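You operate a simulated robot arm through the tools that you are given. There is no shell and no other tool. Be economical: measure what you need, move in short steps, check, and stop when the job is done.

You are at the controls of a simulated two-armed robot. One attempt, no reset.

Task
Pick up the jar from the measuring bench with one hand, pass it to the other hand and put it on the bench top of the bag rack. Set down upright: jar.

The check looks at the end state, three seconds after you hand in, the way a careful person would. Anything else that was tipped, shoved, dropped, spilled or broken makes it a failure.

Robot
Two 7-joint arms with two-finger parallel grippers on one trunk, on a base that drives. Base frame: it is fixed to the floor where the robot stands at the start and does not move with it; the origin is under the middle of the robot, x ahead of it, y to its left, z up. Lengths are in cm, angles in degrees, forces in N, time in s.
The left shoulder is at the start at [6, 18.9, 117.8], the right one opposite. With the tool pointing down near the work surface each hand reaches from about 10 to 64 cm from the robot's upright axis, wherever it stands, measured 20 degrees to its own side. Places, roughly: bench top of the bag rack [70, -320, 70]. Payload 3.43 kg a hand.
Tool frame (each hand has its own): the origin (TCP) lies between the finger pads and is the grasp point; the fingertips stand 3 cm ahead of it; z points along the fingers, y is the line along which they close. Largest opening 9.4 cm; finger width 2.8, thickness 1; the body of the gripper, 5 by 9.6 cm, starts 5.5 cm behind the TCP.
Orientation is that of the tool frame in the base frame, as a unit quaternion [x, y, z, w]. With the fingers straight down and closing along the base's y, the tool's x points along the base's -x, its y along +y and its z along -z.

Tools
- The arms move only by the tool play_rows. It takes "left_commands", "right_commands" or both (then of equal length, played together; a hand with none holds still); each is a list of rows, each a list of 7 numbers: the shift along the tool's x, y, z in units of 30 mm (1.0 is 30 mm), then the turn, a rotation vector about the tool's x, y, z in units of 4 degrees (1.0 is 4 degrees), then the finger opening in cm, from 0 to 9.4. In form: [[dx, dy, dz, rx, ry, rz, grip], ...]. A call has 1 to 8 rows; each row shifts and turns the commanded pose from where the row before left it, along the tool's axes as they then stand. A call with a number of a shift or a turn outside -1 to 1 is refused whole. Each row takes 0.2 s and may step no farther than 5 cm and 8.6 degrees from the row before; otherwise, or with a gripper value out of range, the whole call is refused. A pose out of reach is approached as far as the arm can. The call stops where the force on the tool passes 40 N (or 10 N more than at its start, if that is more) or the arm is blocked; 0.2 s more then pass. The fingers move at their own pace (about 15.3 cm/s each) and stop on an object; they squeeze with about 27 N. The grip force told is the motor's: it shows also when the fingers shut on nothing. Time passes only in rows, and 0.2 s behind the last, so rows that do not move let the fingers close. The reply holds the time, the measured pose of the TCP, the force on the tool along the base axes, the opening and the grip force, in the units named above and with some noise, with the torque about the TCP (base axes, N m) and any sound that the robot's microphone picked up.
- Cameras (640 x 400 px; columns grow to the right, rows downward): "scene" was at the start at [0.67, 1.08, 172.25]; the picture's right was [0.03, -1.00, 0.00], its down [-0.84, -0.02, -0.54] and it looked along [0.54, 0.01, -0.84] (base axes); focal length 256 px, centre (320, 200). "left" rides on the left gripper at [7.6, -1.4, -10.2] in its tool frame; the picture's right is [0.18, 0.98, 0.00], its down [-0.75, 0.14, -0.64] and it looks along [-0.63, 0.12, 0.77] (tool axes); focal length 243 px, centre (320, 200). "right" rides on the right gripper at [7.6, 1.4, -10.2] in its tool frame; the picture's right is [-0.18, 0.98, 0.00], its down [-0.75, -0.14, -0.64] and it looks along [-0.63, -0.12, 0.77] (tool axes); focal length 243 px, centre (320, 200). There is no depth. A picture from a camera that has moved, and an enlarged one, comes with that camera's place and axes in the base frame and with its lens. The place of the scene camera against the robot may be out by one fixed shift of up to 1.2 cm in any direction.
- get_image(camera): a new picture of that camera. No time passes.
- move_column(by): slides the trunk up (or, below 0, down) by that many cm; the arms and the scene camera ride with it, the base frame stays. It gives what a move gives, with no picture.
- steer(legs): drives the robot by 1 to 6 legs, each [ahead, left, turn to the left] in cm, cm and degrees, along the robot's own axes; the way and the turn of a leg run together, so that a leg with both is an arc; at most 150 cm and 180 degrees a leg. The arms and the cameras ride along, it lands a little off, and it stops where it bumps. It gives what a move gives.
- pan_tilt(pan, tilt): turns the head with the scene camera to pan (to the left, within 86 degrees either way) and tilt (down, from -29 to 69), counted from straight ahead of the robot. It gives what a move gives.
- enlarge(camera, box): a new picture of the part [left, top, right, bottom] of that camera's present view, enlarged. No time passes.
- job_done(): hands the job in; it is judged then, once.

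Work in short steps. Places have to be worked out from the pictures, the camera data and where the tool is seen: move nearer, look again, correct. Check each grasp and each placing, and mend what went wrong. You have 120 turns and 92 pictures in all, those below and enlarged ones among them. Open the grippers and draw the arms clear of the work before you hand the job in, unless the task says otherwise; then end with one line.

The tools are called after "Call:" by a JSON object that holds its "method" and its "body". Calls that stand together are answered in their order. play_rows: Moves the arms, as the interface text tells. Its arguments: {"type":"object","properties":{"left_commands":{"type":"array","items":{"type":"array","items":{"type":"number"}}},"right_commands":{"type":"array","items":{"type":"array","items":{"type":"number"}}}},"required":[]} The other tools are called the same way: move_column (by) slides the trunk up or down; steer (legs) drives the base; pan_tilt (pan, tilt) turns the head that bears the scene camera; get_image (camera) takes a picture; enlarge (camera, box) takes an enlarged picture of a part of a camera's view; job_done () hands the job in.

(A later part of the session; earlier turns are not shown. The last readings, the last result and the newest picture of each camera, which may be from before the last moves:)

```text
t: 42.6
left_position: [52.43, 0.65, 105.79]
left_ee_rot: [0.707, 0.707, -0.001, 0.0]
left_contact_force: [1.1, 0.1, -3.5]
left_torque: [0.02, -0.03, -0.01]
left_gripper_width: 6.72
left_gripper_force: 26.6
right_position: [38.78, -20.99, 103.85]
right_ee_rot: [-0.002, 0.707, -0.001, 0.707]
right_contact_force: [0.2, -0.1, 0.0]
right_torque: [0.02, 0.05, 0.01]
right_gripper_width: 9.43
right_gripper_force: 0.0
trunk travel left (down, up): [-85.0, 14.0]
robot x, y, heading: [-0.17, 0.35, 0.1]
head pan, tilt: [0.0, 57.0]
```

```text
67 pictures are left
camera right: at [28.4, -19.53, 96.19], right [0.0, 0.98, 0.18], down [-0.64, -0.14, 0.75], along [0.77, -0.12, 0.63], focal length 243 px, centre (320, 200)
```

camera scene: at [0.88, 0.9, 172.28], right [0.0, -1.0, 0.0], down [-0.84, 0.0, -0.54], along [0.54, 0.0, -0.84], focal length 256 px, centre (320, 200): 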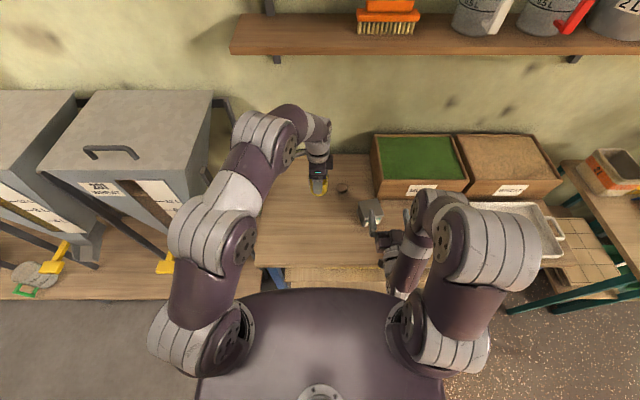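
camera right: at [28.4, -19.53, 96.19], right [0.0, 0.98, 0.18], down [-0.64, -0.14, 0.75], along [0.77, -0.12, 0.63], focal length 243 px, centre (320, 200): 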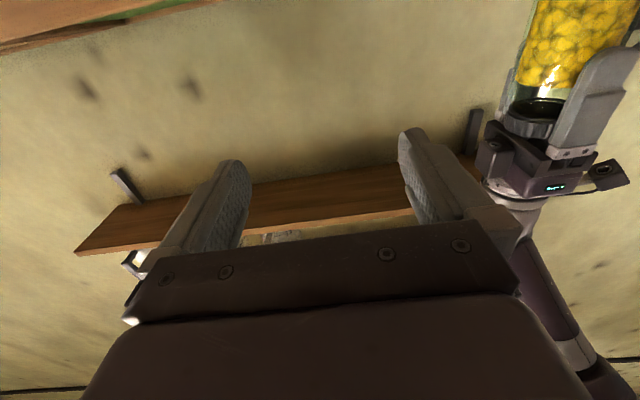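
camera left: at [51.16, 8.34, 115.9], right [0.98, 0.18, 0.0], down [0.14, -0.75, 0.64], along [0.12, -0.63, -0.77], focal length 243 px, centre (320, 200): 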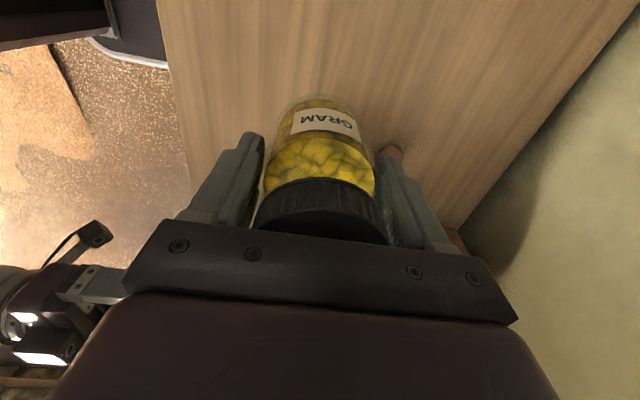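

Now bring the right hand across to the jar's line, stopping short in x (tips ~42, left near finger ~48).

Call:
{"method": "play_rows", "body": {"right_commands": [[0, 0.9, 0, 0, 0, 0, 9.4], [0, 0.9, 0, 0, 0, 0, 9.4], [0, 0.9, 0, 0, 0, 0, 9.4], [0, 0.9, 0, 0, 0, 0, 9.4], [0, 0.9, 0, 0, 0, 0, 9.4], [0, 0.9, 0, 0, 0, 0, 9.4], [0, 0.9, 0, 0, 0, 0, 9.4], [0, 0.9, 0, 0, 0, 0, 9.4]]}}

Call:
{"method": "get_image", "body": {"camera": "right"}}

Call:
{"method": "get_image", "body": {"camera": "left"}}

Call:
{"method": "enlarge", "body": {"camera": "scene", "box": [240, 130, 400, 230]}}

```text
t: 44.4
left_position: [52.39, 0.7, 105.82]
left_ee_rot: [0.707, 0.707, 0.0, 0.0]
left_contact_force: [-0.6, -0.1, -2.9]
left_torque: [-0.02, -0.01, 0.01]
left_gripper_width: 6.72
left_gripper_force: 26.8
right_position: [39.29, -0.2, 103.81]
right_ee_rot: [0.007, 0.707, -0.011, 0.707]
right_contact_force: [0.2, 0.3, -0.9]
right_torque: [0.01, -0.01, -0.02]
right_gripper_width: 9.41
right_gripper_force: 0.1
trunk travel left (down, up): [-85.0, 14.0]
robot x, y, heading: [-0.14, 0.24, -0.2]
head pan, tilt: [0.0, 57.0]
```

```text
66 pictures are left
camera right: at [28.92, 1.42, 96.23], right [0.02, 0.98, 0.18], down [-0.64, -0.12, 0.75], along [0.76, -0.13, 0.63], focal length 243 px, centre (320, 200)
```

right: 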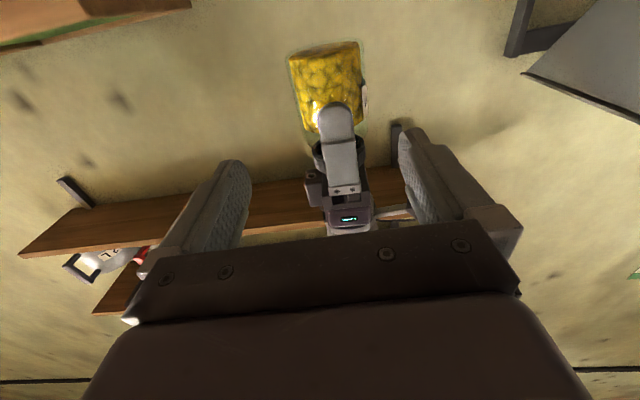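

```text
65 pictures are left
camera left: at [51.03, 8.37, 115.94], right [0.98, 0.18, 0.0], down [0.14, -0.75, 0.64], along [0.12, -0.63, -0.77], focal length 243 px, centre (320, 200)
```

left: 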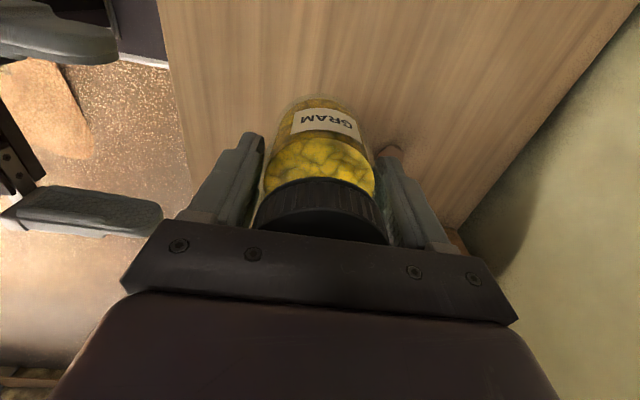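

```text
4.00 times, centred on (320, 180) of scene
camera zoom: at [0.73, 0.99, 172.28], right [0.0, -1.0, 0.0], down [-0.84, 0.0, -0.54], along [0.54, 0.0, -0.84], focal length 1024 px, centre (320, 280)
```

zoom: 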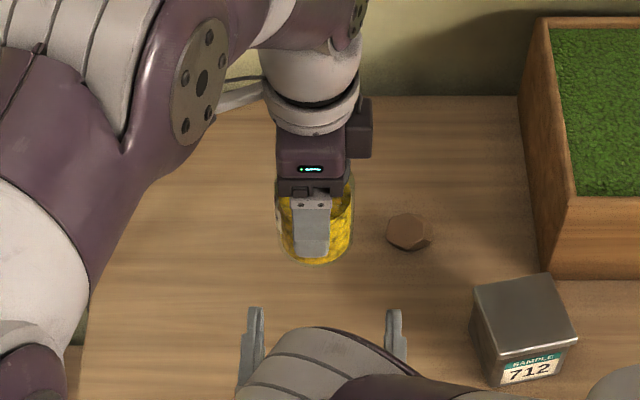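

Right hand is ~0.8 cm off in y, yawed −1.5°, and the jar bottom reads ≈99.6, so grip height should be ≈103. Correct these first and advance partway.

Call:
{"method": "play_rows", "body": {"right_commands": [[0.27, 0.27, 0, -0.37, 0, 0, 9.4], [0, 0, 0.7, 0, 0, 0, 9.4], [0, 0, 0.7, 0, 0, 0, 9.4], [0, 0, 0.6, 0, 0, 0, 9.4], [0, 0, 0, 0, 0, 0, 9.4]]}}

Call:
{"method": "get_image", "body": {"camera": "right"}}

Call:
{"method": "get_image", "body": {"camera": "left"}}

```text
t: 45.6
left_position: [52.39, 0.75, 105.75]
left_ee_rot: [0.707, 0.707, -0.001, 0.0]
left_contact_force: [-0.3, -0.7, -3.6]
left_torque: [-0.02, 0.0, -0.01]
left_gripper_width: 6.72
left_gripper_force: 26.9
right_position: [44.66, 1.7, 102.98]
right_ee_rot: [-0.011, 0.707, 0.009, 0.707]
right_contact_force: [0.2, 0.3, -0.3]
right_torque: [0.03, 0.0, -0.01]
right_gripper_width: 9.38
right_gripper_force: 0.0
trunk travel left (down, up): [-85.0, 14.0]
robot x, y, heading: [0.15, -0.07, 0.2]
head pan, tilt: [0.0, 57.0]
```

```text
63 pictures are left
camera right: at [34.32, 2.86, 95.34], right [-0.03, 0.98, 0.18], down [-0.64, -0.15, 0.75], along [0.77, -0.1, 0.63], focal length 243 px, centre (320, 200)
```

right: 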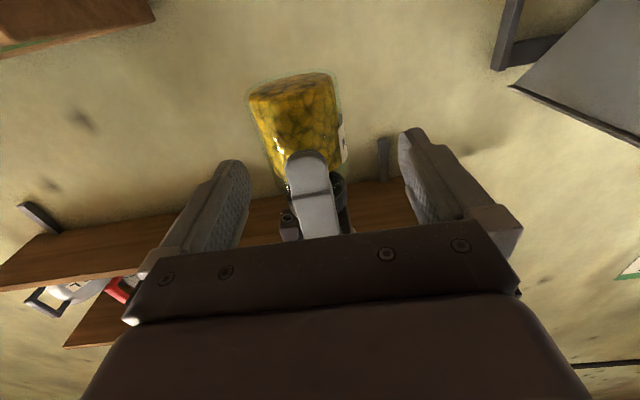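

```text
62 pictures are left
camera left: at [51.03, 8.3, 115.95], right [0.98, 0.18, 0.0], down [0.14, -0.75, 0.64], along [0.12, -0.63, -0.77], focal length 243 px, centre (320, 200)
```

left: 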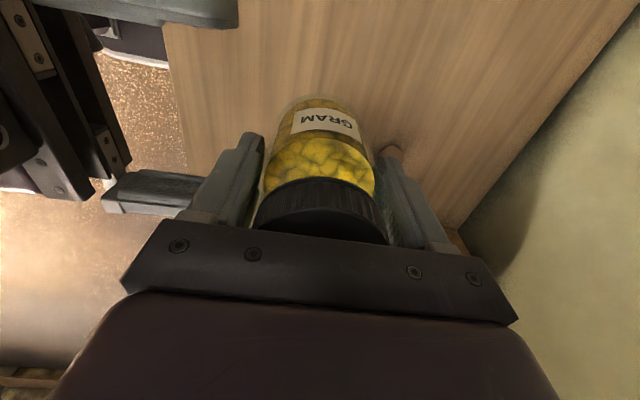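

The earlier offset was just lag; undo the yaw and y overshoot, then check before the final advance.

Call:
{"method": "play_rows", "body": {"right_commands": [[0, -0.28, 0, 0.37, 0, 0, 9.4], [0, 0, 0, 0, 0, 0, 9.4], [0, 0, 0, 0, 0, 0, 9.4]]}}

Call:
{"method": "get_image", "body": {"camera": "right"}}

```text
t: 46.4
left_position: [52.36, 0.69, 105.64]
left_ee_rot: [0.707, 0.707, 0.001, 0.001]
left_contact_force: [0.2, 0.6, -3.2]
left_torque: [0.0, 0.01, -0.01]
left_gripper_width: 6.75
left_gripper_force: 27.1
right_position: [44.72, 0.95, 103.05]
right_ee_rot: [-0.001, 0.707, -0.001, 0.707]
right_contact_force: [0.1, 0.5, -0.2]
right_torque: [-0.02, 0.0, -0.01]
right_gripper_width: 9.41
right_gripper_force: 0.1
trunk travel left (down, up): [-85.0, 14.0]
robot x, y, heading: [0.07, -0.11, -0.2]
head pan, tilt: [0.0, 57.0]
```

```text
61 pictures are left
camera right: at [34.42, 2.29, 95.37], right [0.0, 0.98, 0.18], down [-0.64, -0.14, 0.75], along [0.77, -0.12, 0.63], focal length 243 px, centre (320, 200)
```

right: 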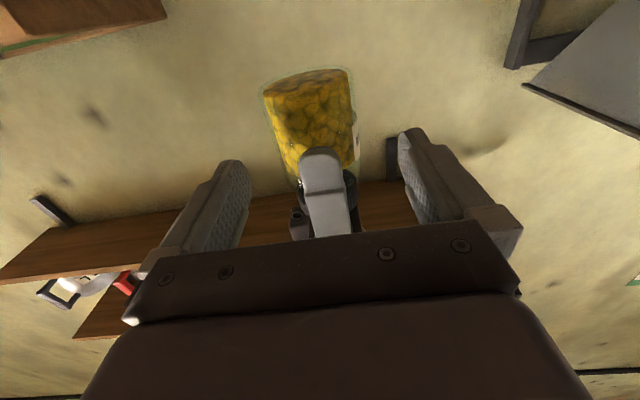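

Aligned. Advance to x≈51.9.

Call:
{"method": "play_rows", "body": {"right_commands": [[0, -0.04, 0.6, 0, 0, 0, 9.4], [0, -0.03, 0.6, 0, 0, 0, 9.4], [0, 0, 0.6, 0, 0, 0, 9.4], [0, 0, 0.55, 0, 0, 0, 9.4], [0, 0, 0, 0, 0, 0, 9.4]]}}

Call:
{"method": "get_image", "body": {"camera": "right"}}

Call:
{"method": "get_image", "body": {"camera": "left"}}

```text
t: 47.6
left_position: [52.33, 0.59, 105.72]
left_ee_rot: [0.707, 0.707, -0.001, 0.001]
left_contact_force: [-0.1, -0.5, -2.7]
left_torque: [0.04, -0.03, -0.01]
left_gripper_width: 6.75
left_gripper_force: 27.0
right_position: [51.78, 0.49, 103.09]
right_ee_rot: [-0.001, 0.707, -0.002, 0.708]
right_contact_force: [0.0, 0.5, -0.3]
right_torque: [0.0, 0.04, 0.05]
right_gripper_width: 9.4
right_gripper_force: 0.1
trunk travel left (down, up): [-85.0, 14.0]
robot x, y, heading: [-0.05, 0.08, 0.3]
head pan, tilt: [0.0, 57.0]
```

```text
60 pictures are left
camera right: at [41.43, 1.97, 95.44], right [0.0, 0.98, 0.18], down [-0.64, -0.14, 0.75], along [0.77, -0.12, 0.63], focal length 243 px, centre (320, 200)
```

right: 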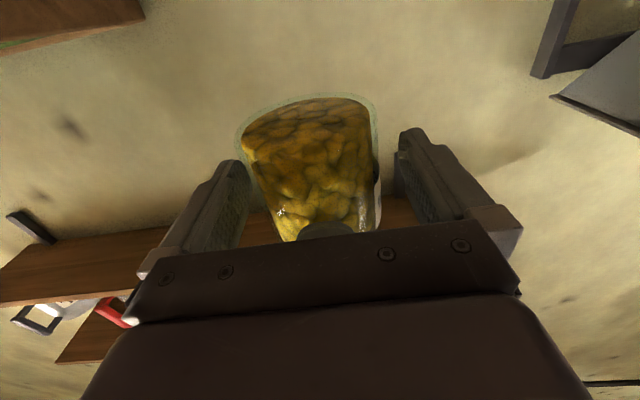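

```text
59 pictures are left
camera left: at [51.02, 8.32, 115.96], right [0.98, 0.18, 0.0], down [0.14, -0.75, 0.64], along [0.12, -0.63, -0.77], focal length 243 px, centre (320, 200)
```

left: 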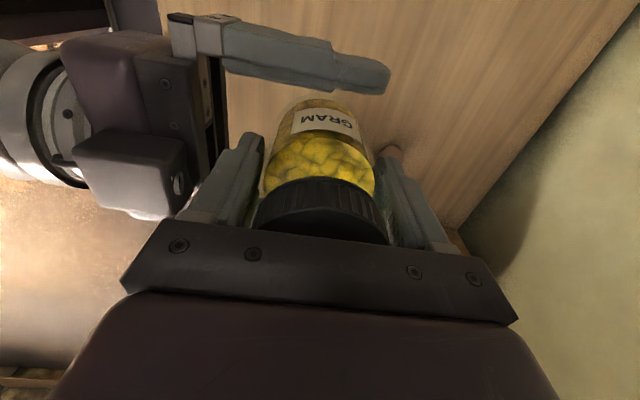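

Jar is between the right fingers. Close the right gripper with the left still holding.

Call:
{"method": "play_rows", "body": {"right_commands": [[0, -0.06, 0, 0, 0, 0, 8.0], [0, 0, 0, 0, 0, 0, 7.2], [0, 0, 0, 0, 0, 0, 6], [0, 0, 0, 0, 0, 0, 4], [0, 0, 0, 0, 0, 0, 4]]}}

Call:
{"method": "get_image", "body": {"camera": "right"}}

```text
t: 48.8
left_position: [52.39, 0.73, 105.76]
left_ee_rot: [0.707, 0.707, 0.0, 0.001]
left_contact_force: [-2.7, -7.6, -1.4]
left_torque: [-0.08, 0.03, 0.08]
left_gripper_width: 6.73
left_gripper_force: 26.5
right_position: [51.82, 0.44, 103.07]
right_ee_rot: [-0.002, 0.707, -0.001, 0.708]
right_contact_force: [2.8, 8.4, 0.9]
right_torque: [-0.13, 0.04, -0.04]
right_gripper_width: 6.91
right_gripper_force: 27.2
trunk travel left (down, up): [-85.0, 14.0]
robot x, y, heading: [-0.28, -0.19, -0.0]
head pan, tilt: [0.0, 57.0]
```

```text
58 pictures are left
camera right: at [41.48, 1.81, 95.41], right [0.0, 0.98, 0.18], down [-0.64, -0.14, 0.75], along [0.77, -0.11, 0.63], focal length 243 px, centre (320, 200)
```

right: 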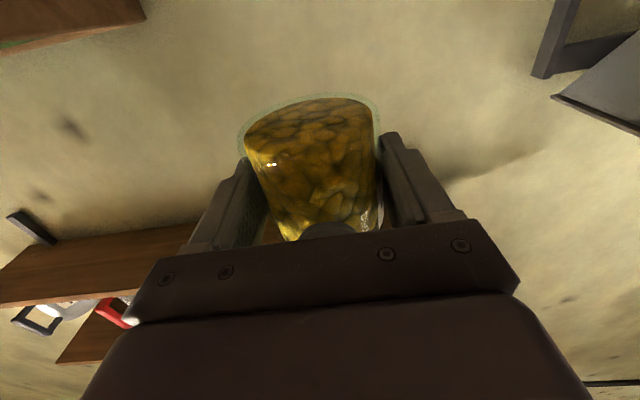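

Right grip holds (6.9 cm), with ~8 N lateral strain; relieve it, then open the left to 8 cm.

Call:
{"method": "play_rows", "body": {"right_commands": [[0, 0.05, 0, 0, 0, 0, 4], [0, 0, 0, 0, 0, 0, 4], [0, 0, 0, 0, 0, 0, 4], [0, 0, 0, 0, 0, 0, 4], [0, 0, 0, 0, 0, 0, 4]], "left_commands": [[0, 0, 0, 0, 0, 0, 4], [0, 0, 0, 0, 0, 0, 6.8], [0, 0, 0, 0, 0, 0, 7.4], [0, 0, 0, 0, 0, 0, 8], [0, 0, 0, 0, 0, 0, 8]]}}

Call:
{"method": "get_image", "body": {"camera": "left"}}

Call:
{"method": "get_image", "body": {"camera": "right"}}

```text
t: 50.0
left_position: [52.33, 0.75, 105.78]
left_ee_rot: [0.707, 0.707, 0.0, -0.001]
left_contact_force: [0.4, 0.0, -0.6]
left_torque: [-0.02, 0.02, -0.04]
left_gripper_width: 7.99
left_gripper_force: 0.0
right_position: [51.76, 0.59, 103.08]
right_ee_rot: [0.0, 0.707, -0.001, 0.707]
right_contact_force: [0.5, -0.4, 0.0]
right_torque: [-0.01, 0.01, 0.01]
right_gripper_width: 6.89
right_gripper_force: 26.4
trunk travel left (down, up): [-85.0, 14.0]
robot x, y, heading: [-0.17, -0.06, 0.0]
head pan, tilt: [0.0, 57.0]
```

```text
57 pictures are left
camera left: at [51.05, 8.31, 115.95], right [0.98, 0.18, 0.0], down [0.14, -0.75, 0.64], along [0.12, -0.63, -0.77], focal length 243 px, centre (320, 200)
```

left: 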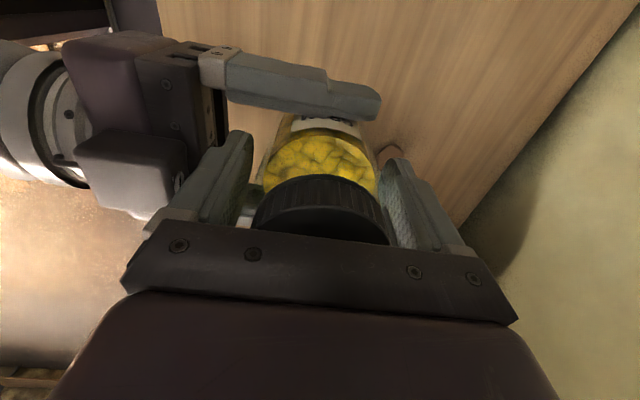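

```text
56 pictures are left
camera right: at [41.47, 1.95, 95.4], right [0.0, 0.98, 0.18], down [-0.64, -0.14, 0.75], along [0.77, -0.12, 0.63], focal length 243 px, centre (320, 200)
```

right: 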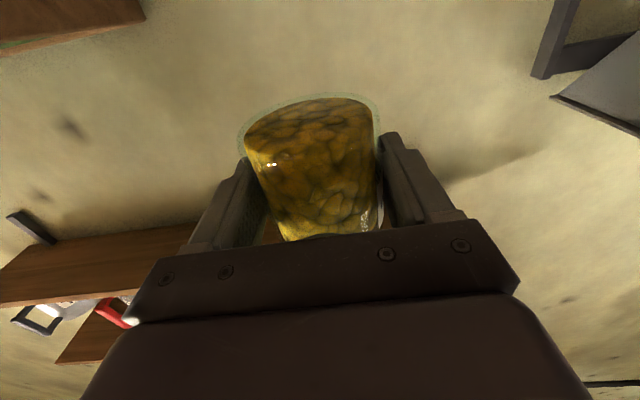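

Left is released. Raise it straight up slowly and check that the jar stays.

Call:
{"method": "play_rows", "body": {"left_commands": [[0, 0, -0.3, 0, 0, 0, 8], [0, 0, -0.5, 0, 0, 0, 8], [0, 0, -0.8, 0, 0, 0, 8], [0, 0, -0.8, 0, 0, 0, 8], [0, 0, -0.8, 0, 0, 0, 8], [0, 0, 0, 0, 0, 0, 8]]}}

Call:
{"method": "get_image", "body": {"camera": "left"}}

Call:
{"method": "get_image", "body": {"camera": "scene"}}

```text
t: 51.4
left_position: [51.78, 0.81, 114.68]
left_ee_rot: [0.707, 0.707, 0.0, 0.0]
left_contact_force: [1.1, 0.3, 1.1]
left_torque: [0.01, 0.0, 0.0]
left_gripper_width: 8.01
left_gripper_force: 0.2
left hand out of reach, approached as far as the arm can: row 5
right_position: [51.75, 0.53, 103.03]
right_ee_rot: [-0.001, 0.707, -0.001, 0.707]
right_contact_force: [-0.1, 0.1, 0.7]
right_torque: [0.02, 0.01, 0.01]
right_gripper_width: 6.9
right_gripper_force: 27.2
trunk travel left (down, up): [-85.0, 14.0]
robot x, y, heading: [0.22, -0.08, 0.2]
head pan, tilt: [0.0, 57.0]
```

```text
55 pictures are left
camera left: at [50.47, 8.47, 124.85], right [0.98, 0.18, 0.0], down [0.14, -0.75, 0.64], along [0.12, -0.63, -0.77], focal length 243 px, centre (320, 200)
```

left: 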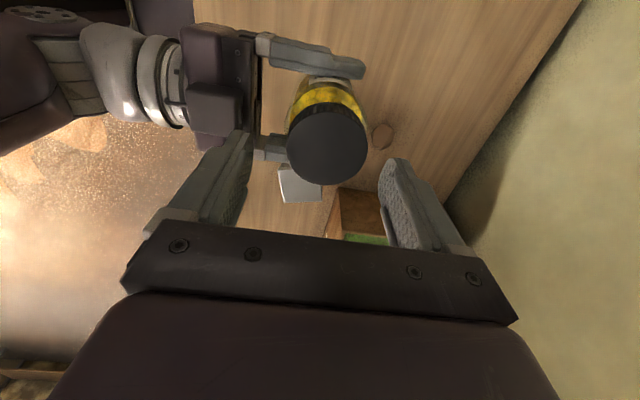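

```text
54 pictures are left
camera scene: at [0.7, 0.93, 172.28], right [0.0, -1.0, 0.0], down [-0.84, 0.0, -0.54], along [0.54, 0.0, -0.84], focal length 256 px, centre (320, 200)
```

scene: 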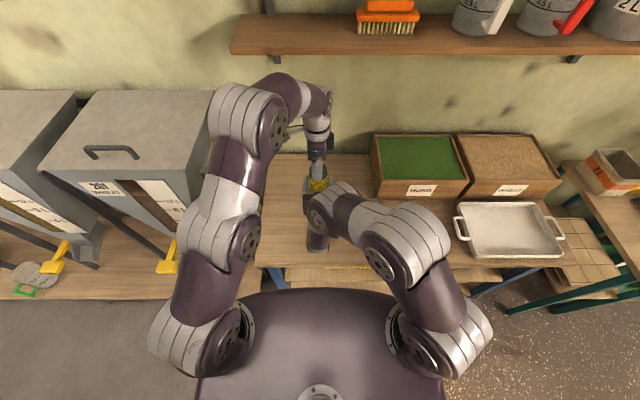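

Handover succeeded. Move the left hand clear to the left and back, then drive.

Call:
{"method": "play_rows", "body": {"left_commands": [[0.9, 0, 0, 0, 0, 0, 8], [0.9, 0, 0, 0, 0, 0, 8], [0.9, 0, 0, 0, 0, 0, 8], [0.9, -0.3, 0, 0, 0, 0, 8], [0.9, -0.8, 0, 0, 0, 0, 8], [0.6, -0.9, 0, 0, 0, 0, 8], [0, -0.9, 0, 0, 0, 0, 8], [0, -0.9, 0, 0, 0, 0, 8]]}}

Call:
{"method": "steer", "body": {"legs": [[-58, 0, 0]]}}

Call:
{"method": "pan_tilt", "body": {"pan": -80, "tilt": 20}}

Call:
{"method": "get_image", "body": {"camera": "scene"}}

```text
t: 53.2
left_position: [40.23, 16.27, 115.0]
left_ee_rot: [0.707, 0.707, 0.001, 0.001]
left_contact_force: [-0.8, 1.0, -0.7]
left_torque: [-0.01, 0.01, 0.01]
left_gripper_width: 7.98
left_gripper_force: 0.0
right_position: [51.71, 0.57, 103.2]
right_ee_rot: [-0.002, 0.707, 0.0, 0.708]
right_contact_force: [0.0, 0.2, 0.3]
right_torque: [-0.03, 0.04, -0.01]
right_gripper_width: 6.88
right_gripper_force: 26.9
trunk travel left (down, up): [-85.0, 14.0]
robot x, y, heading: [-0.05, -0.02, -0.1]
head pan, tilt: [0.0, 57.0]
```

```text
t: 56.2
left_position: [-7.44, 16.36, 114.65]
left_ee_rot: [0.707, 0.707, 0.0, -0.001]
left_contact_force: [0.2, -0.7, -0.8]
left_torque: [0.01, 0.02, 0.02]
left_gripper_width: 8.0
left_gripper_force: 0.0
right_position: [4.03, 0.67, 102.79]
right_ee_rot: [-0.001, 0.709, -0.003, 0.705]
right_contact_force: [0.4, -0.1, -4.0]
right_torque: [0.03, 0.01, 0.01]
right_gripper_width: 6.92
right_gripper_force: 26.9
trunk travel left (down, up): [-85.0, 14.0]
robot x, y, heading: [-48.22, 0.19, 0.1]
head pan, tilt: [0.0, 57.0]
stopped in leg 1: the robot was blocked; the commanded pose is now the measured one
```

```text
t: 57.7
left_position: [-7.82, 16.24, 114.91]
left_ee_rot: [0.707, 0.707, 0.0, 0.001]
left_contact_force: [0.6, -0.1, 0.2]
left_torque: [0.0, 0.06, -0.01]
left_gripper_width: 8.0
left_gripper_force: 0.0
right_position: [3.8, 0.61, 102.97]
right_ee_rot: [-0.002, 0.707, -0.002, 0.707]
right_contact_force: [0.9, 0.2, -3.1]
right_torque: [0.02, 0.06, 0.01]
right_gripper_width: 6.9
right_gripper_force: 27.3
trunk travel left (down, up): [-85.0, 14.0]
robot x, y, heading: [-48.21, -0.11, -0.1]
head pan, tilt: [-80.0, 20.0]
```

```text
53 pictures are left
camera scene: at [-52.74, -8.17, 177.74], right [-0.98, -0.18, 0.0], down [-0.06, 0.34, -0.94], along [0.16, -0.93, -0.34], focal length 256 px, centre (320, 200)
```

scene: 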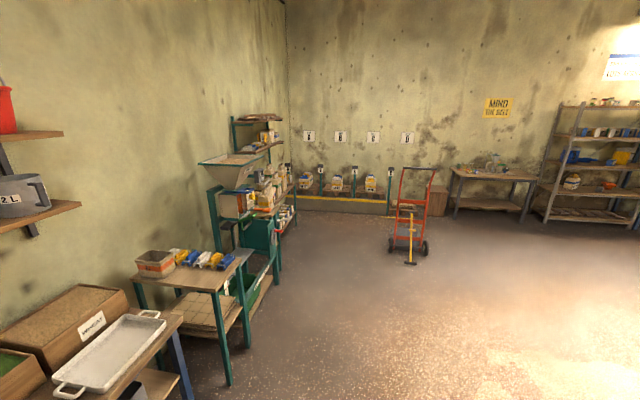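

The jar is held, but the robot bumped something behind it. I'll ease forward and slide right, and then look back at what was touched.

Call:
{"method": "steer", "body": {"legs": [[6, 0, 0], [0, -140, 0]]}}

Call:
{"method": "pan_tilt", "body": {"pan": 86, "tilt": 25}}

Call:
{"method": "get_image", "body": {"camera": "scene"}}

```text
t: 65.2
left_position: [0.87, -121.28, 114.87]
left_ee_rot: [0.691, 0.723, 0.0, 0.0]
left_contact_force: [0.7, 0.3, -0.2]
left_torque: [0.0, 0.01, 0.0]
left_gripper_width: 7.97
left_gripper_force: 0.0
right_position: [13.03, -136.46, 102.98]
right_ee_rot: [-0.018, 0.707, 0.016, 0.707]
right_contact_force: [-0.2, -0.4, -2.7]
right_torque: [-0.01, 0.01, 0.0]
right_gripper_width: 6.89
right_gripper_force: 26.9
trunk travel left (down, up): [-85.0, 14.0]
robot x, y, heading: [-39.16, -139.58, 2.4]
head pan, tilt: [-80.0, 20.0]
```

```text
t: 67.8
left_position: [0.88, -121.33, 114.91]
left_ee_rot: [0.691, 0.723, 0.0, 0.0]
left_contact_force: [-0.5, 0.4, 0.3]
left_torque: [-0.01, 0.02, -0.02]
left_gripper_width: 8.03
left_gripper_force: 0.0
right_position: [13.12, -136.5, 102.86]
right_ee_rot: [-0.017, 0.707, 0.015, 0.707]
right_contact_force: [-0.6, -0.1, -3.2]
right_torque: [-0.01, 0.0, 0.02]
right_gripper_width: 6.87
right_gripper_force: 26.9
trunk travel left (down, up): [-85.0, 14.0]
robot x, y, heading: [-38.69, -139.65, 2.7]
head pan, tilt: [85.9, 25.0]
```

```text
52 pictures are left
camera scene: at [-44.71, -129.48, 176.93], right [1.0, -0.03, 0.0], down [-0.01, -0.42, -0.91], along [0.02, 0.91, -0.42], focal length 256 px, centre (320, 200)
```

scene: 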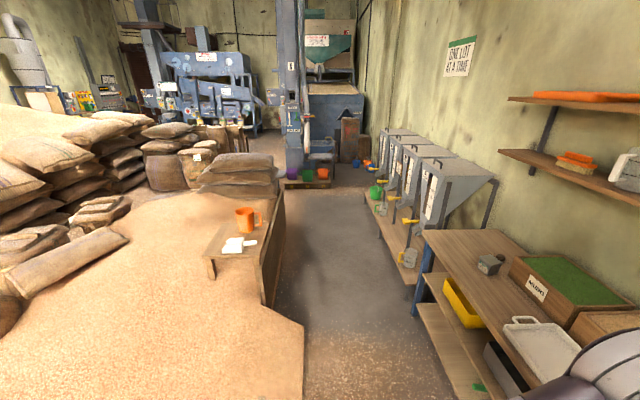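

It was just the wall of the grain bin; nothing seems displaced. Look along the way to the rack.

Call:
{"method": "pan_tilt", "body": {"pan": -70, "tilt": 25}}

Call:
{"method": "get_image", "body": {"camera": "scene"}}

```text
t: 70.2
left_position: [0.83, -121.33, 114.76]
left_ee_rot: [0.69, 0.724, 0.0, 0.0]
left_contact_force: [-0.2, 0.8, -0.6]
left_torque: [0.01, 0.0, -0.02]
left_gripper_width: 7.98
left_gripper_force: 0.1
right_position: [13.12, -136.51, 103.06]
right_ee_rot: [-0.017, 0.707, 0.014, 0.707]
right_contact_force: [-0.2, -0.3, -3.7]
right_torque: [-0.02, 0.04, -0.01]
right_gripper_width: 6.88
right_gripper_force: 26.6
trunk travel left (down, up): [-85.0, 14.0]
robot x, y, heading: [-38.77, -139.13, 2.5]
head pan, tilt: [-70.0, 25.0]
```

```text
51 pictures are left
camera scene: at [-41.39, -147.19, 176.93], right [-0.92, -0.39, 0.0], down [-0.16, 0.39, -0.91], along [0.35, -0.84, -0.42], focal length 256 px, centre (320, 200)
```

scene: 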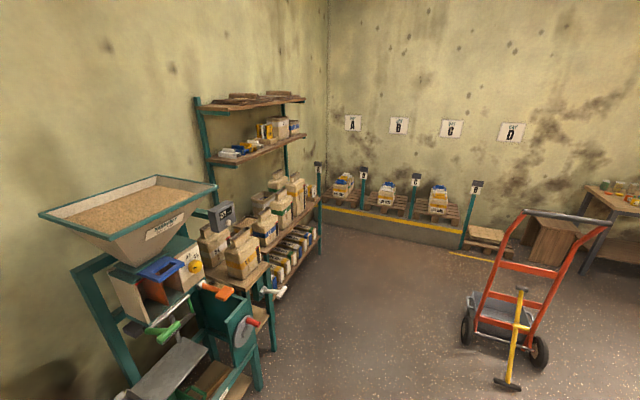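

The rack's bench has many bags; I need a free spot. Drive right to about y=-280, staying clear of mill handles (x≈21) and hand truck (x≈-92), then look.

Call:
{"method": "steer", "body": {"legs": [[0, 0, -2.5], [0, -140, -1]]}}

Call:
{"method": "pan_tilt", "body": {"pan": -25, "tilt": 35}}

Call:
{"method": "get_image", "body": {"camera": "scene"}}

```text
t: 77.6
left_position: [0.07, -265.99, 114.83]
left_ee_rot: [0.717, 0.697, 0.0, 0.001]
left_contact_force: [1.0, 0.0, 0.7]
left_torque: [0.0, 0.0, -0.01]
left_gripper_width: 8.01
left_gripper_force: 0.0
right_position: [11.09, -282.02, 102.97]
right_ee_rot: [0.009, 0.707, -0.013, 0.707]
right_contact_force: [-0.1, 0.0, -3.1]
right_torque: [0.0, 0.04, 0.02]
right_gripper_width: 6.87
right_gripper_force: 27.0
trunk travel left (down, up): [-85.0, 14.0]
robot x, y, heading: [-40.81, -280.68, -1.7]
head pan, tilt: [-70.0, 25.0]
```

```text
t: 78.7
left_position: [0.04, -266.01, 114.87]
left_ee_rot: [0.717, 0.697, -0.001, 0.0]
left_contact_force: [0.1, 0.3, 0.9]
left_torque: [0.03, 0.01, -0.02]
left_gripper_width: 8.0
left_gripper_force: 0.0
right_position: [11.02, -281.92, 102.95]
right_ee_rot: [0.01, 0.707, -0.012, 0.707]
right_contact_force: [-0.5, 0.1, -3.6]
right_torque: [-0.02, 0.04, 0.0]
right_gripper_width: 6.88
right_gripper_force: 26.8
trunk travel left (down, up): [-85.0, 14.0]
robot x, y, heading: [-40.94, -280.92, -1.5]
head pan, tilt: [-25.0, 35.0]
```

```text
50 pictures are left
camera scene: at [-39.09, -283.81, 175.36], right [-0.45, -0.89, 0.0], down [-0.51, 0.26, -0.82], along [0.73, -0.37, -0.57], focal length 256 px, centre (320, 200)
```

scene: 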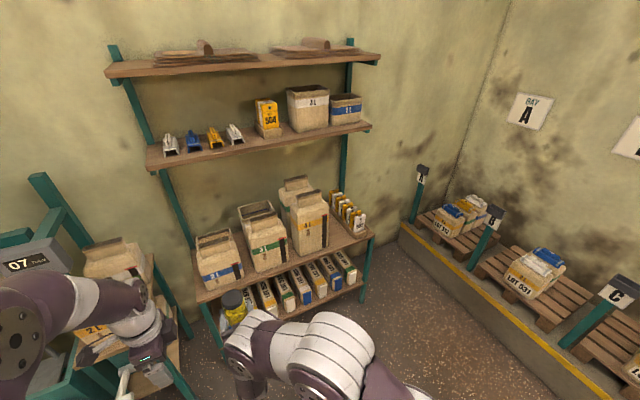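

Enlarge the rack bench to find a free strip.

Call:
{"method": "enlarge", "body": {"camera": "scene", "box": [180, 160, 388, 290]}}

```text
3.08 times, centred on (284, 225) of scene
camera zoom: at [-39.09, -283.81, 175.36], right [-0.45, -0.89, 0.0], down [-0.51, 0.26, -0.82], along [0.73, -0.37, -0.57], focal length 788 px, centre (431, 123)
```

zoom: 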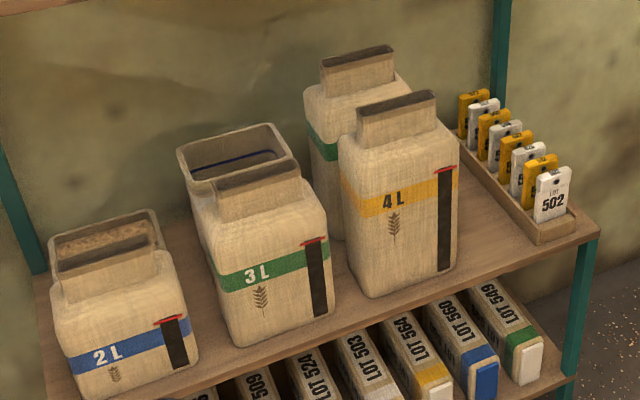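

There's a ~17 cm gap on the bench front between the 4L bag (right face y≈-335.5) and the tag tray (y≈-352.5); front edge x≈48.5. I'll place the jar at ≈(53.5, -344). First tuck the left arm, lower the column 20 cm, then drive to a standoff.

Call:
{"method": "play_rows", "body": {"left_commands": [[0.5, -0.8, 0, 0, 0, 0, 8], [0.5, -0.8, 0, 0, 0, 0, 8], [0.5, -0.8, 0, 0, 0, 0, 8], [0.5, -0.8, 0, 0, 0, 0, 8], [0.5, -0.8, 0, 0, 0, 0, 8]]}}

Call:
{"method": "steer", "body": {"legs": [[12, 0, 1.5], [0, -62, 0]]}}

Call:
{"method": "move_column", "body": {"by": -20}}

Call:
{"method": "pan_tilt", "body": {"pan": -8, "tilt": 35}}

Call:
{"method": "get_image", "body": {"camera": "scene"}}

```text
t: 79.9
left_position: [-11.62, -258.22, 114.84]
left_ee_rot: [0.717, 0.697, 0.001, 0.0]
left_contact_force: [0.5, -0.4, 0.4]
left_torque: [0.0, 0.02, 0.01]
left_gripper_width: 8.0
left_gripper_force: 0.0
right_position: [11.02, -281.98, 103.08]
right_ee_rot: [0.009, 0.707, -0.013, 0.707]
right_contact_force: [0.9, -0.1, -2.4]
right_torque: [0.03, 0.06, 0.0]
right_gripper_width: 6.87
right_gripper_force: 26.9
trunk travel left (down, up): [-85.0, 14.0]
robot x, y, heading: [-40.76, -280.85, -1.9]
head pan, tilt: [-25.0, 35.0]
```

```text
t: 84.3
left_position: [-0.35, -320.1, 114.85]
left_ee_rot: [0.711, 0.704, 0.0, 0.001]
left_contact_force: [0.7, -0.1, 0.7]
left_torque: [-0.03, 0.0, 0.01]
left_gripper_width: 8.0
left_gripper_force: 0.1
right_position: [22.71, -343.46, 103.04]
right_ee_rot: [0.002, 0.707, -0.006, 0.707]
right_contact_force: [-0.1, 0.3, -3.4]
right_torque: [0.03, -0.01, 0.03]
right_gripper_width: 6.87
right_gripper_force: 26.9
trunk travel left (down, up): [-85.0, 14.0]
robot x, y, heading: [-29.2, -343.25, -0.7]
head pan, tilt: [-25.0, 35.0]
```

```text
t: 86.5
left_position: [-0.4, -320.25, 94.85]
left_ee_rot: [0.711, 0.703, 0.001, 0.0]
left_contact_force: [0.5, 0.6, 0.7]
left_torque: [0.0, -0.02, -0.01]
left_gripper_width: 8.0
left_gripper_force: 0.2
right_position: [22.58, -343.65, 83.0]
right_ee_rot: [0.003, 0.707, -0.006, 0.707]
right_contact_force: [0.3, 0.0, -2.8]
right_torque: [-0.01, 0.04, -0.01]
right_gripper_width: 6.86
right_gripper_force: 26.9
trunk travel left (down, up): [-65.0, 34.0]
robot x, y, heading: [-28.84, -343.64, -0.5]
head pan, tilt: [-25.0, 35.0]
```

```text
t: 87.2
left_position: [-0.38, -320.08, 95.01]
left_ee_rot: [0.711, 0.703, 0.0, 0.0]
left_contact_force: [0.7, 0.5, -0.7]
left_torque: [0.0, -0.01, 0.01]
left_gripper_width: 7.99
left_gripper_force: 0.1
right_position: [22.58, -343.59, 82.98]
right_ee_rot: [0.003, 0.707, -0.005, 0.707]
right_contact_force: [-0.2, -0.1, -4.1]
right_torque: [-0.03, 0.02, -0.02]
right_gripper_width: 6.87
right_gripper_force: 27.1
trunk travel left (down, up): [-65.0, 34.0]
robot x, y, heading: [-29.02, -343.48, -0.6]
head pan, tilt: [-8.0, 35.0]
```

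```text
48 pictures are left
camera scene: at [-26.74, -343.87, 155.36], right [-0.15, -0.99, 0.0], down [-0.57, 0.09, -0.82], along [0.81, -0.12, -0.57], focal length 256 px, centre (320, 200)
```

scene: 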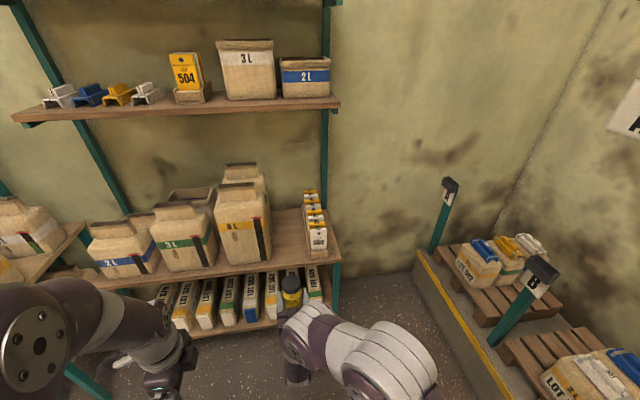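

Call:
{"method": "enlarge", "body": {"camera": "scene", "box": [200, 160, 360, 340]}}

```text
2.22 times, centred on (280, 250) of scene
camera zoom: at [-26.74, -343.87, 155.36], right [-0.15, -0.99, 0.0], down [-0.57, 0.09, -0.82], along [0.81, -0.12, -0.57], focal length 569 px, centre (409, 89)
```

zoom: 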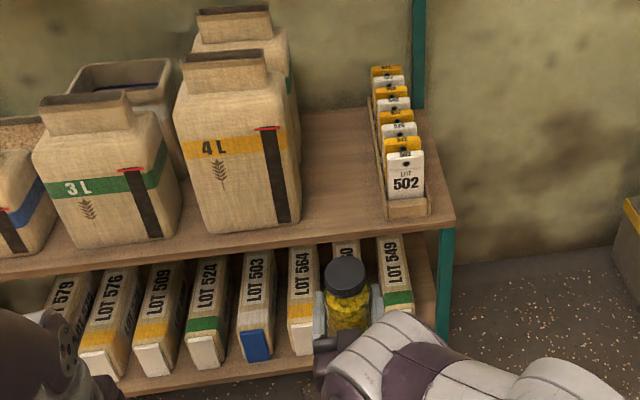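

Gap measured: bag face y≈-333, tray y≈-351; the jar at ≈-342.5 in the same view, well centred. Bench edge x≈47, jar x≈23.6. Drive ahead 22 cm and re-check.

Call:
{"method": "steer", "body": {"legs": [[22, 0, 0.6]]}}

Call:
{"method": "pan_tilt", "body": {"pan": 0, "tilt": 50}}

Call:
{"method": "get_image", "body": {"camera": "scene"}}

Call:
{"method": "enlarge", "body": {"camera": "scene", "box": [220, 110, 380, 210]}}

Call:
{"method": "get_image", "body": {"camera": "right"}}

```text
t: 88.9
left_position: [21.51, -319.98, 94.8]
left_ee_rot: [0.707, 0.707, 0.0, 0.001]
left_contact_force: [-0.3, -0.2, -0.2]
left_torque: [0.01, 0.02, 0.01]
left_gripper_width: 7.99
left_gripper_force: 0.1
right_position: [44.69, -343.15, 83.02]
right_ee_rot: [-0.002, 0.707, -0.001, 0.707]
right_contact_force: [0.2, -0.6, -3.9]
right_torque: [-0.02, 0.02, -0.01]
right_gripper_width: 6.86
right_gripper_force: 27.0
trunk travel left (down, up): [-65.0, 34.0]
robot x, y, heading: [-6.85, -343.68, 0.2]
head pan, tilt: [-8.0, 35.0]
```

```text
t: 89.7
left_position: [21.37, -320.06, 94.76]
left_ee_rot: [0.707, 0.707, 0.0, 0.0]
left_contact_force: [-0.1, -0.8, 0.1]
left_torque: [-0.02, 0.0, 0.01]
left_gripper_width: 8.0
left_gripper_force: 0.0
right_position: [44.65, -343.04, 83.13]
right_ee_rot: [-0.002, 0.707, -0.002, 0.707]
right_contact_force: [-0.2, 0.2, -3.4]
right_torque: [0.02, 0.0, -0.01]
right_gripper_width: 6.85
right_gripper_force: 26.9
trunk travel left (down, up): [-65.0, 34.0]
robot x, y, heading: [-7.22, -343.55, 0.2]
head pan, tilt: [0.0, 50.0]
```

```text
46 pictures are left
camera scene: at [-5.67, -342.73, 153.19], right [0.0, -1.0, 0.0], down [-0.77, 0.0, -0.64], along [0.64, 0.0, -0.77], focal length 256 px, centre (320, 200)
```

scene: 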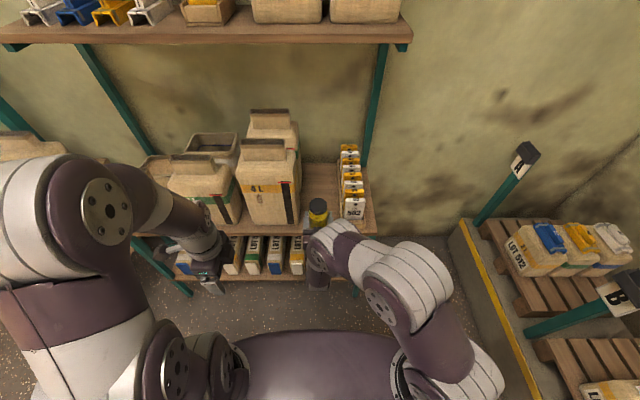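

```text
4.00 times, centred on (300, 160) of scene
camera zoom: at [-5.67, -342.73, 153.19], right [0.0, -1.0, 0.0], down [-0.77, 0.0, -0.64], along [0.64, 0.0, -0.77], focal length 1024 px, centre (400, 360)
```

zoom: 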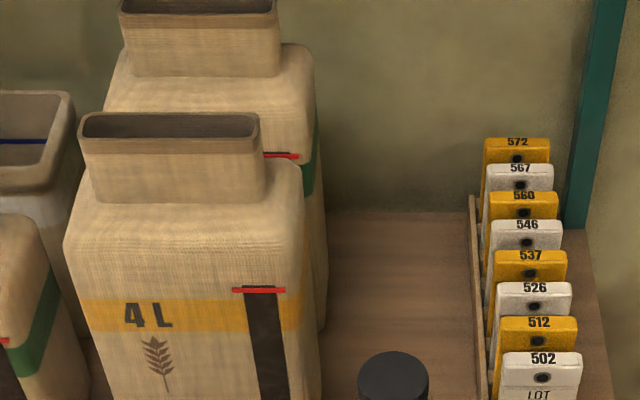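

```text
44 pictures are left
camera right: at [34.36, -341.69, 75.38], right [0.0, 0.98, 0.18], down [-0.64, -0.14, 0.75], along [0.77, -0.12, 0.63], focal length 243 px, centre (320, 200)
```

right: 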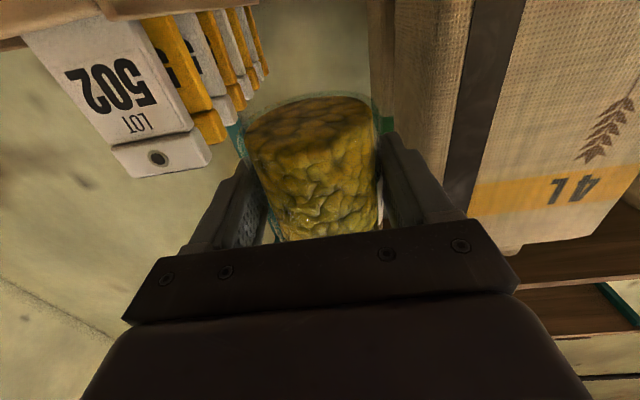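

Well placed. Advance with the arm 7.2 cm over the bench, shifting 0.7 cm toward the tray side to centre in the gap.

Call:
{"method": "play_rows", "body": {"right_commands": [[0, -0.08, 0.5, 0, 0, 0, 4], [0, -0.08, 0.5, 0, 0, 0, 4], [0, -0.07, 0.5, 0, 0, 0, 4], [0, 0, 0.5, 0, 0, 0, 4], [0, 0, 0.4, 0, 0, 0, 4], [0, 0, 0, 0, 0, 0, 4]]}}

Call:
{"method": "get_image", "body": {"camera": "right"}}

Call:
{"method": "enlarge", "body": {"camera": "scene", "box": [240, 150, 400, 250]}}

```text
t: 91.1
left_position: [21.36, -320.02, 94.89]
left_ee_rot: [0.707, 0.707, 0.0, 0.0]
left_contact_force: [-0.3, -0.5, 0.2]
left_torque: [0.02, -0.01, 0.01]
left_gripper_width: 7.99
left_gripper_force: 0.0
right_position: [52.06, -343.71, 83.01]
right_ee_rot: [-0.001, 0.707, -0.002, 0.707]
right_contact_force: [0.3, 0.3, -2.3]
right_torque: [-0.01, 0.02, 0.02]
right_gripper_width: 6.85
right_gripper_force: 27.0
trunk travel left (down, up): [-65.0, 34.0]
robot x, y, heading: [-7.83, -343.53, 0.1]
head pan, tilt: [0.0, 50.0]
```

```text
43 pictures are left
camera right: at [41.63, -342.34, 75.37], right [0.0, 0.98, 0.18], down [-0.64, -0.14, 0.75], along [0.77, -0.11, 0.63], focal length 243 px, centre (320, 200)
```

right: 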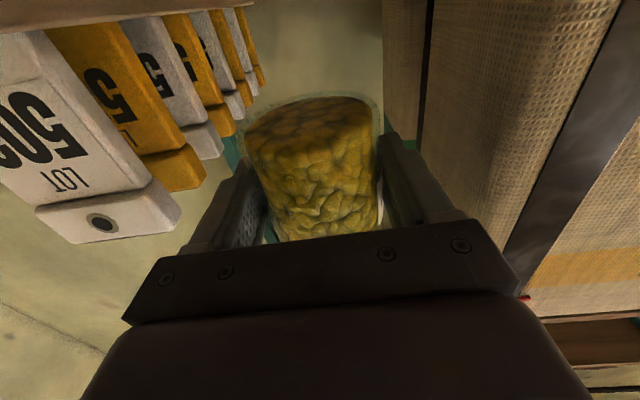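

```text
4.00 times, centred on (320, 200) of scene
camera zoom: at [-5.65, -342.72, 153.18], right [0.0, -1.0, 0.0], down [-0.77, 0.0, -0.64], along [0.64, 0.0, -0.77], focal length 1024 px, centre (320, 200)
```

zoom: 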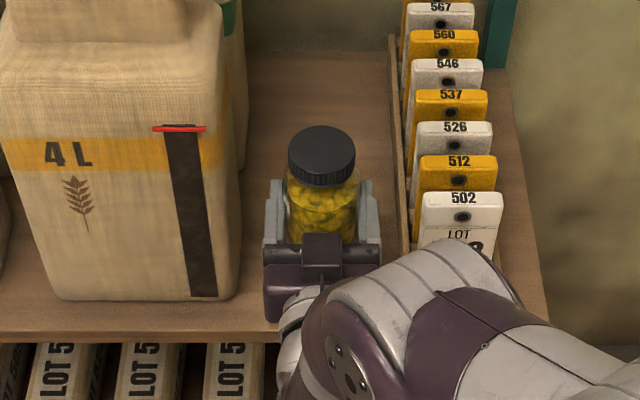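

Jar is centred between bag and tray; the wrist stays in front of the bench edge. Lower the column 7 cm.

Call:
{"method": "move_column", "body": {"by": -7}}

Call:
{"method": "get_image", "body": {"camera": "right"}}

Call:
{"method": "enlarge", "body": {"camera": "scene", "box": [240, 130, 400, 230]}}

Call:
{"method": "get_image", "body": {"camera": "left"}}

```text
t: 92.2
left_position: [21.33, -320.03, 87.82]
left_ee_rot: [0.707, 0.707, -0.001, 0.0]
left_contact_force: [0.5, -0.5, -0.3]
left_torque: [-0.05, 0.02, -0.01]
left_gripper_width: 8.01
left_gripper_force: 0.1
right_position: [51.91, -343.8, 76.08]
right_ee_rot: [-0.002, 0.707, -0.001, 0.707]
right_contact_force: [0.8, 0.3, -3.3]
right_torque: [0.0, 0.02, 0.02]
right_gripper_width: 6.87
right_gripper_force: 27.2
trunk travel left (down, up): [-58.0, 41.0]
robot x, y, heading: [-6.98, -343.59, 0.0]
head pan, tilt: [0.0, 50.0]
```

```text
41 pictures are left
camera right: at [41.61, -342.34, 68.38], right [0.0, 0.98, 0.18], down [-0.64, -0.14, 0.75], along [0.77, -0.12, 0.63], focal length 243 px, centre (320, 200)
```

right: 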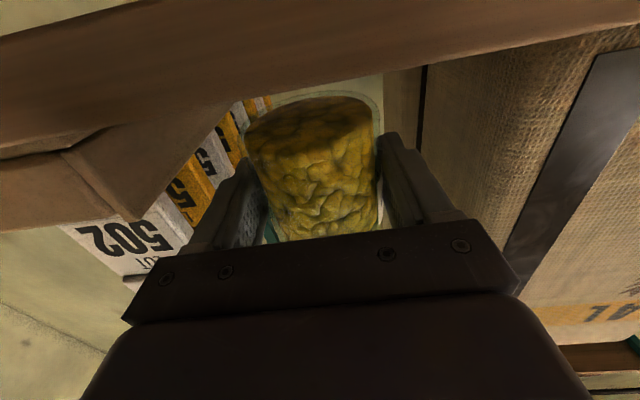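

```text
4.00 times, centred on (320, 180) of scene
camera zoom: at [-5.65, -342.73, 146.19], right [0.0, -1.0, 0.0], down [-0.77, 0.0, -0.64], along [0.64, 0.0, -0.77], focal length 1024 px, centre (320, 280)
```

zoom: 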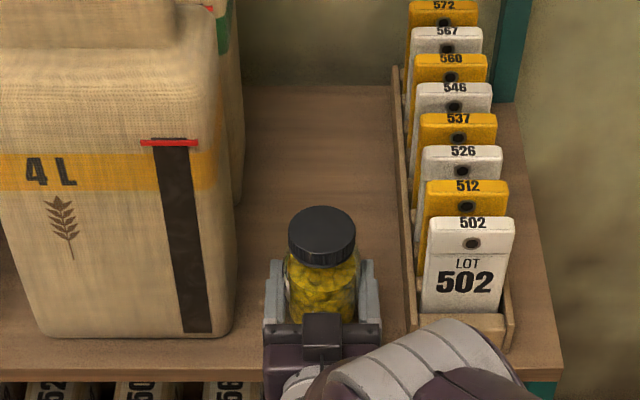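

```text
39 pictures are left
camera left: at [20.03, -312.39, 98.02], right [0.98, 0.18, 0.0], down [0.14, -0.75, 0.64], along [0.12, -0.63, -0.77], focal length 243 px, centre (320, 200)
```

left: 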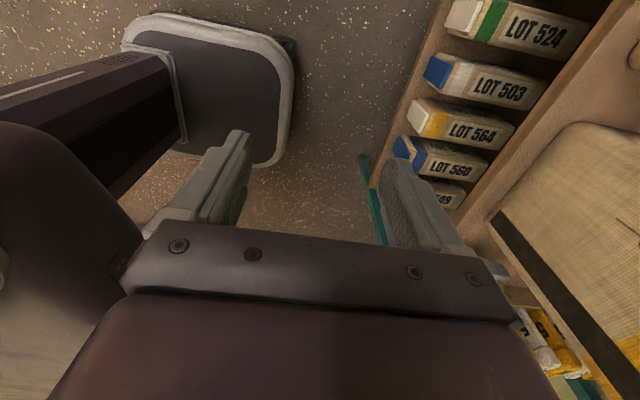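

Bench top reads z≈70; jar bottom ≈72.5. Lower with the arm in small steps while watching force.

Call:
{"method": "play_rows", "body": {"right_commands": [[0.1, 0, 0, 0, 0, 0, 4], [0.1, 0, 0, 0, 0, 0, 4], [0.1, 0, 0, 0, 0, 0, 4], [0.1, 0, 0, 0, 0, 0, 4], [0.1, 0, 0, 0, 0, 0, 4], [0.1, 0, 0, 0, 0, 0, 4], [0, 0, 0, 0, 0, 0, 4]]}}

Call:
{"method": "get_image", "body": {"camera": "right"}}

```text
t: 93.8
left_position: [21.51, -320.01, 87.87]
left_ee_rot: [0.707, 0.707, 0.0, 0.0]
left_contact_force: [-0.4, 0.1, 0.3]
left_torque: [-0.01, 0.01, 0.02]
left_gripper_width: 7.99
left_gripper_force: 0.1
right_position: [51.9, -343.74, 74.26]
right_ee_rot: [-0.001, 0.707, -0.003, 0.707]
right_contact_force: [0.5, 0.1, -3.9]
right_torque: [-0.04, -0.01, 0.02]
right_gripper_width: 6.88
right_gripper_force: 26.9
trunk travel left (down, up): [-58.0, 41.0]
robot x, y, heading: [-7.18, -343.41, -0.1]
head pan, tilt: [0.0, 50.0]
```

```text
38 pictures are left
camera right: at [41.6, -342.36, 66.58], right [0.0, 0.98, 0.18], down [-0.64, -0.14, 0.75], along [0.77, -0.12, 0.63], focal length 243 px, centre (320, 200)
```

right: 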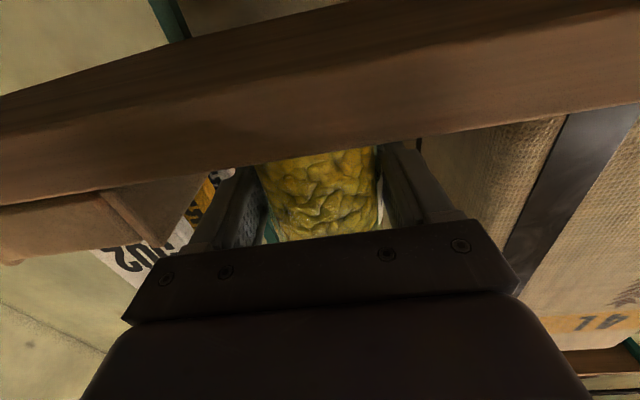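

No contact yet. Continue in 2 mm steps.

Call:
{"method": "play_rows", "body": {"right_commands": [[0.07, 0, 0, 0, 0, 0, 4], [0.07, 0, 0, 0, 0, 0, 4], [0.07, 0, 0, 0, 0, 0, 4], [0, 0, 0, 0, 0, 0, 4]]}}

```text
t: 94.8
left_position: [21.27, -319.99, 87.96]
left_ee_rot: [0.707, 0.707, 0.0, 0.001]
left_contact_force: [-0.7, 0.9, 0.4]
left_torque: [0.03, 0.0, 0.03]
left_gripper_width: 8.0
left_gripper_force: 0.0
right_position: [51.88, -343.78, 73.82]
right_ee_rot: [-0.001, 0.705, 0.0, 0.709]
right_contact_force: [4.6, -3.7, 10.5]
right_torque: [0.11, 0.08, -0.01]
right_gripper_width: 6.86
right_gripper_force: 27.4
trunk travel left (down, up): [-58.0, 41.0]
robot x, y, heading: [-7.12, -343.8, -0.4]
head pan, tilt: [0.0, 50.0]
```

Contact (+10.5 N). Relieve a little and check that the jar stands upright.

Call:
{"method": "play_rows", "body": {"right_commands": [[-0.04, 0, 0, 0, 0, 0, 4], [0, 0, 0, 0, 0, 0, 4]]}}

Call:
{"method": "enlarge", "body": {"camera": "scene", "box": [260, 140, 380, 215]}}

Call:
{"method": "get_image", "body": {"camera": "right"}}

```text
t: 95.4
left_position: [21.29, -319.95, 87.85]
left_ee_rot: [0.707, 0.707, 0.001, 0.0]
left_contact_force: [-0.2, 0.0, 1.1]
left_torque: [-0.02, 0.03, -0.01]
left_gripper_width: 8.02
left_gripper_force: 0.0
right_position: [51.86, -343.77, 73.77]
right_ee_rot: [-0.001, 0.706, -0.001, 0.708]
right_contact_force: [5.3, -2.7, 11.5]
right_torque: [0.29, -0.28, -0.15]
right_gripper_width: 6.83
right_gripper_force: 27.5
trunk travel left (down, up): [-58.0, 41.0]
robot x, y, heading: [-7.31, -343.7, -0.1]
head pan, tilt: [0.0, 50.0]
```

```text
5.33 times, centred on (320, 178) of scene
camera zoom: at [-5.76, -342.77, 146.19], right [0.0, -1.0, 0.0], down [-0.77, 0.0, -0.64], along [0.64, 0.0, -0.77], focal length 1366 px, centre (320, 320)
```

zoom: 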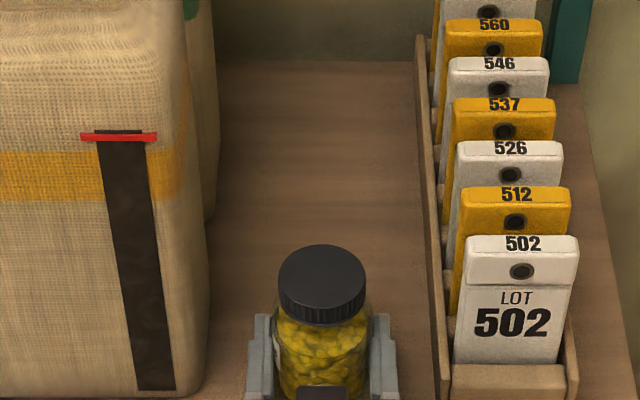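

```text
36 pictures are left
camera right: at [41.6, -342.32, 66.19], right [0.0, 0.98, 0.18], down [-0.64, -0.14, 0.75], along [0.76, -0.12, 0.63], focal length 243 px, centre (320, 200)
```

right: 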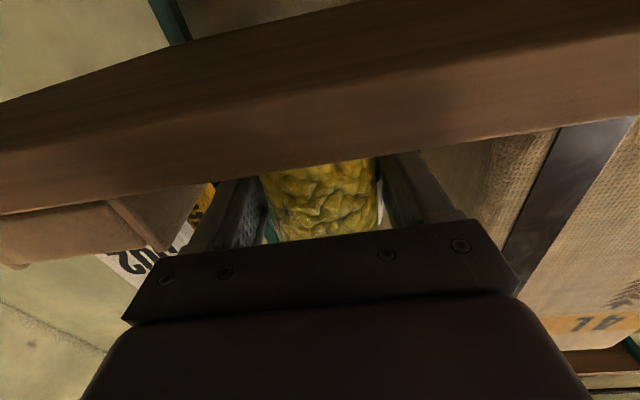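

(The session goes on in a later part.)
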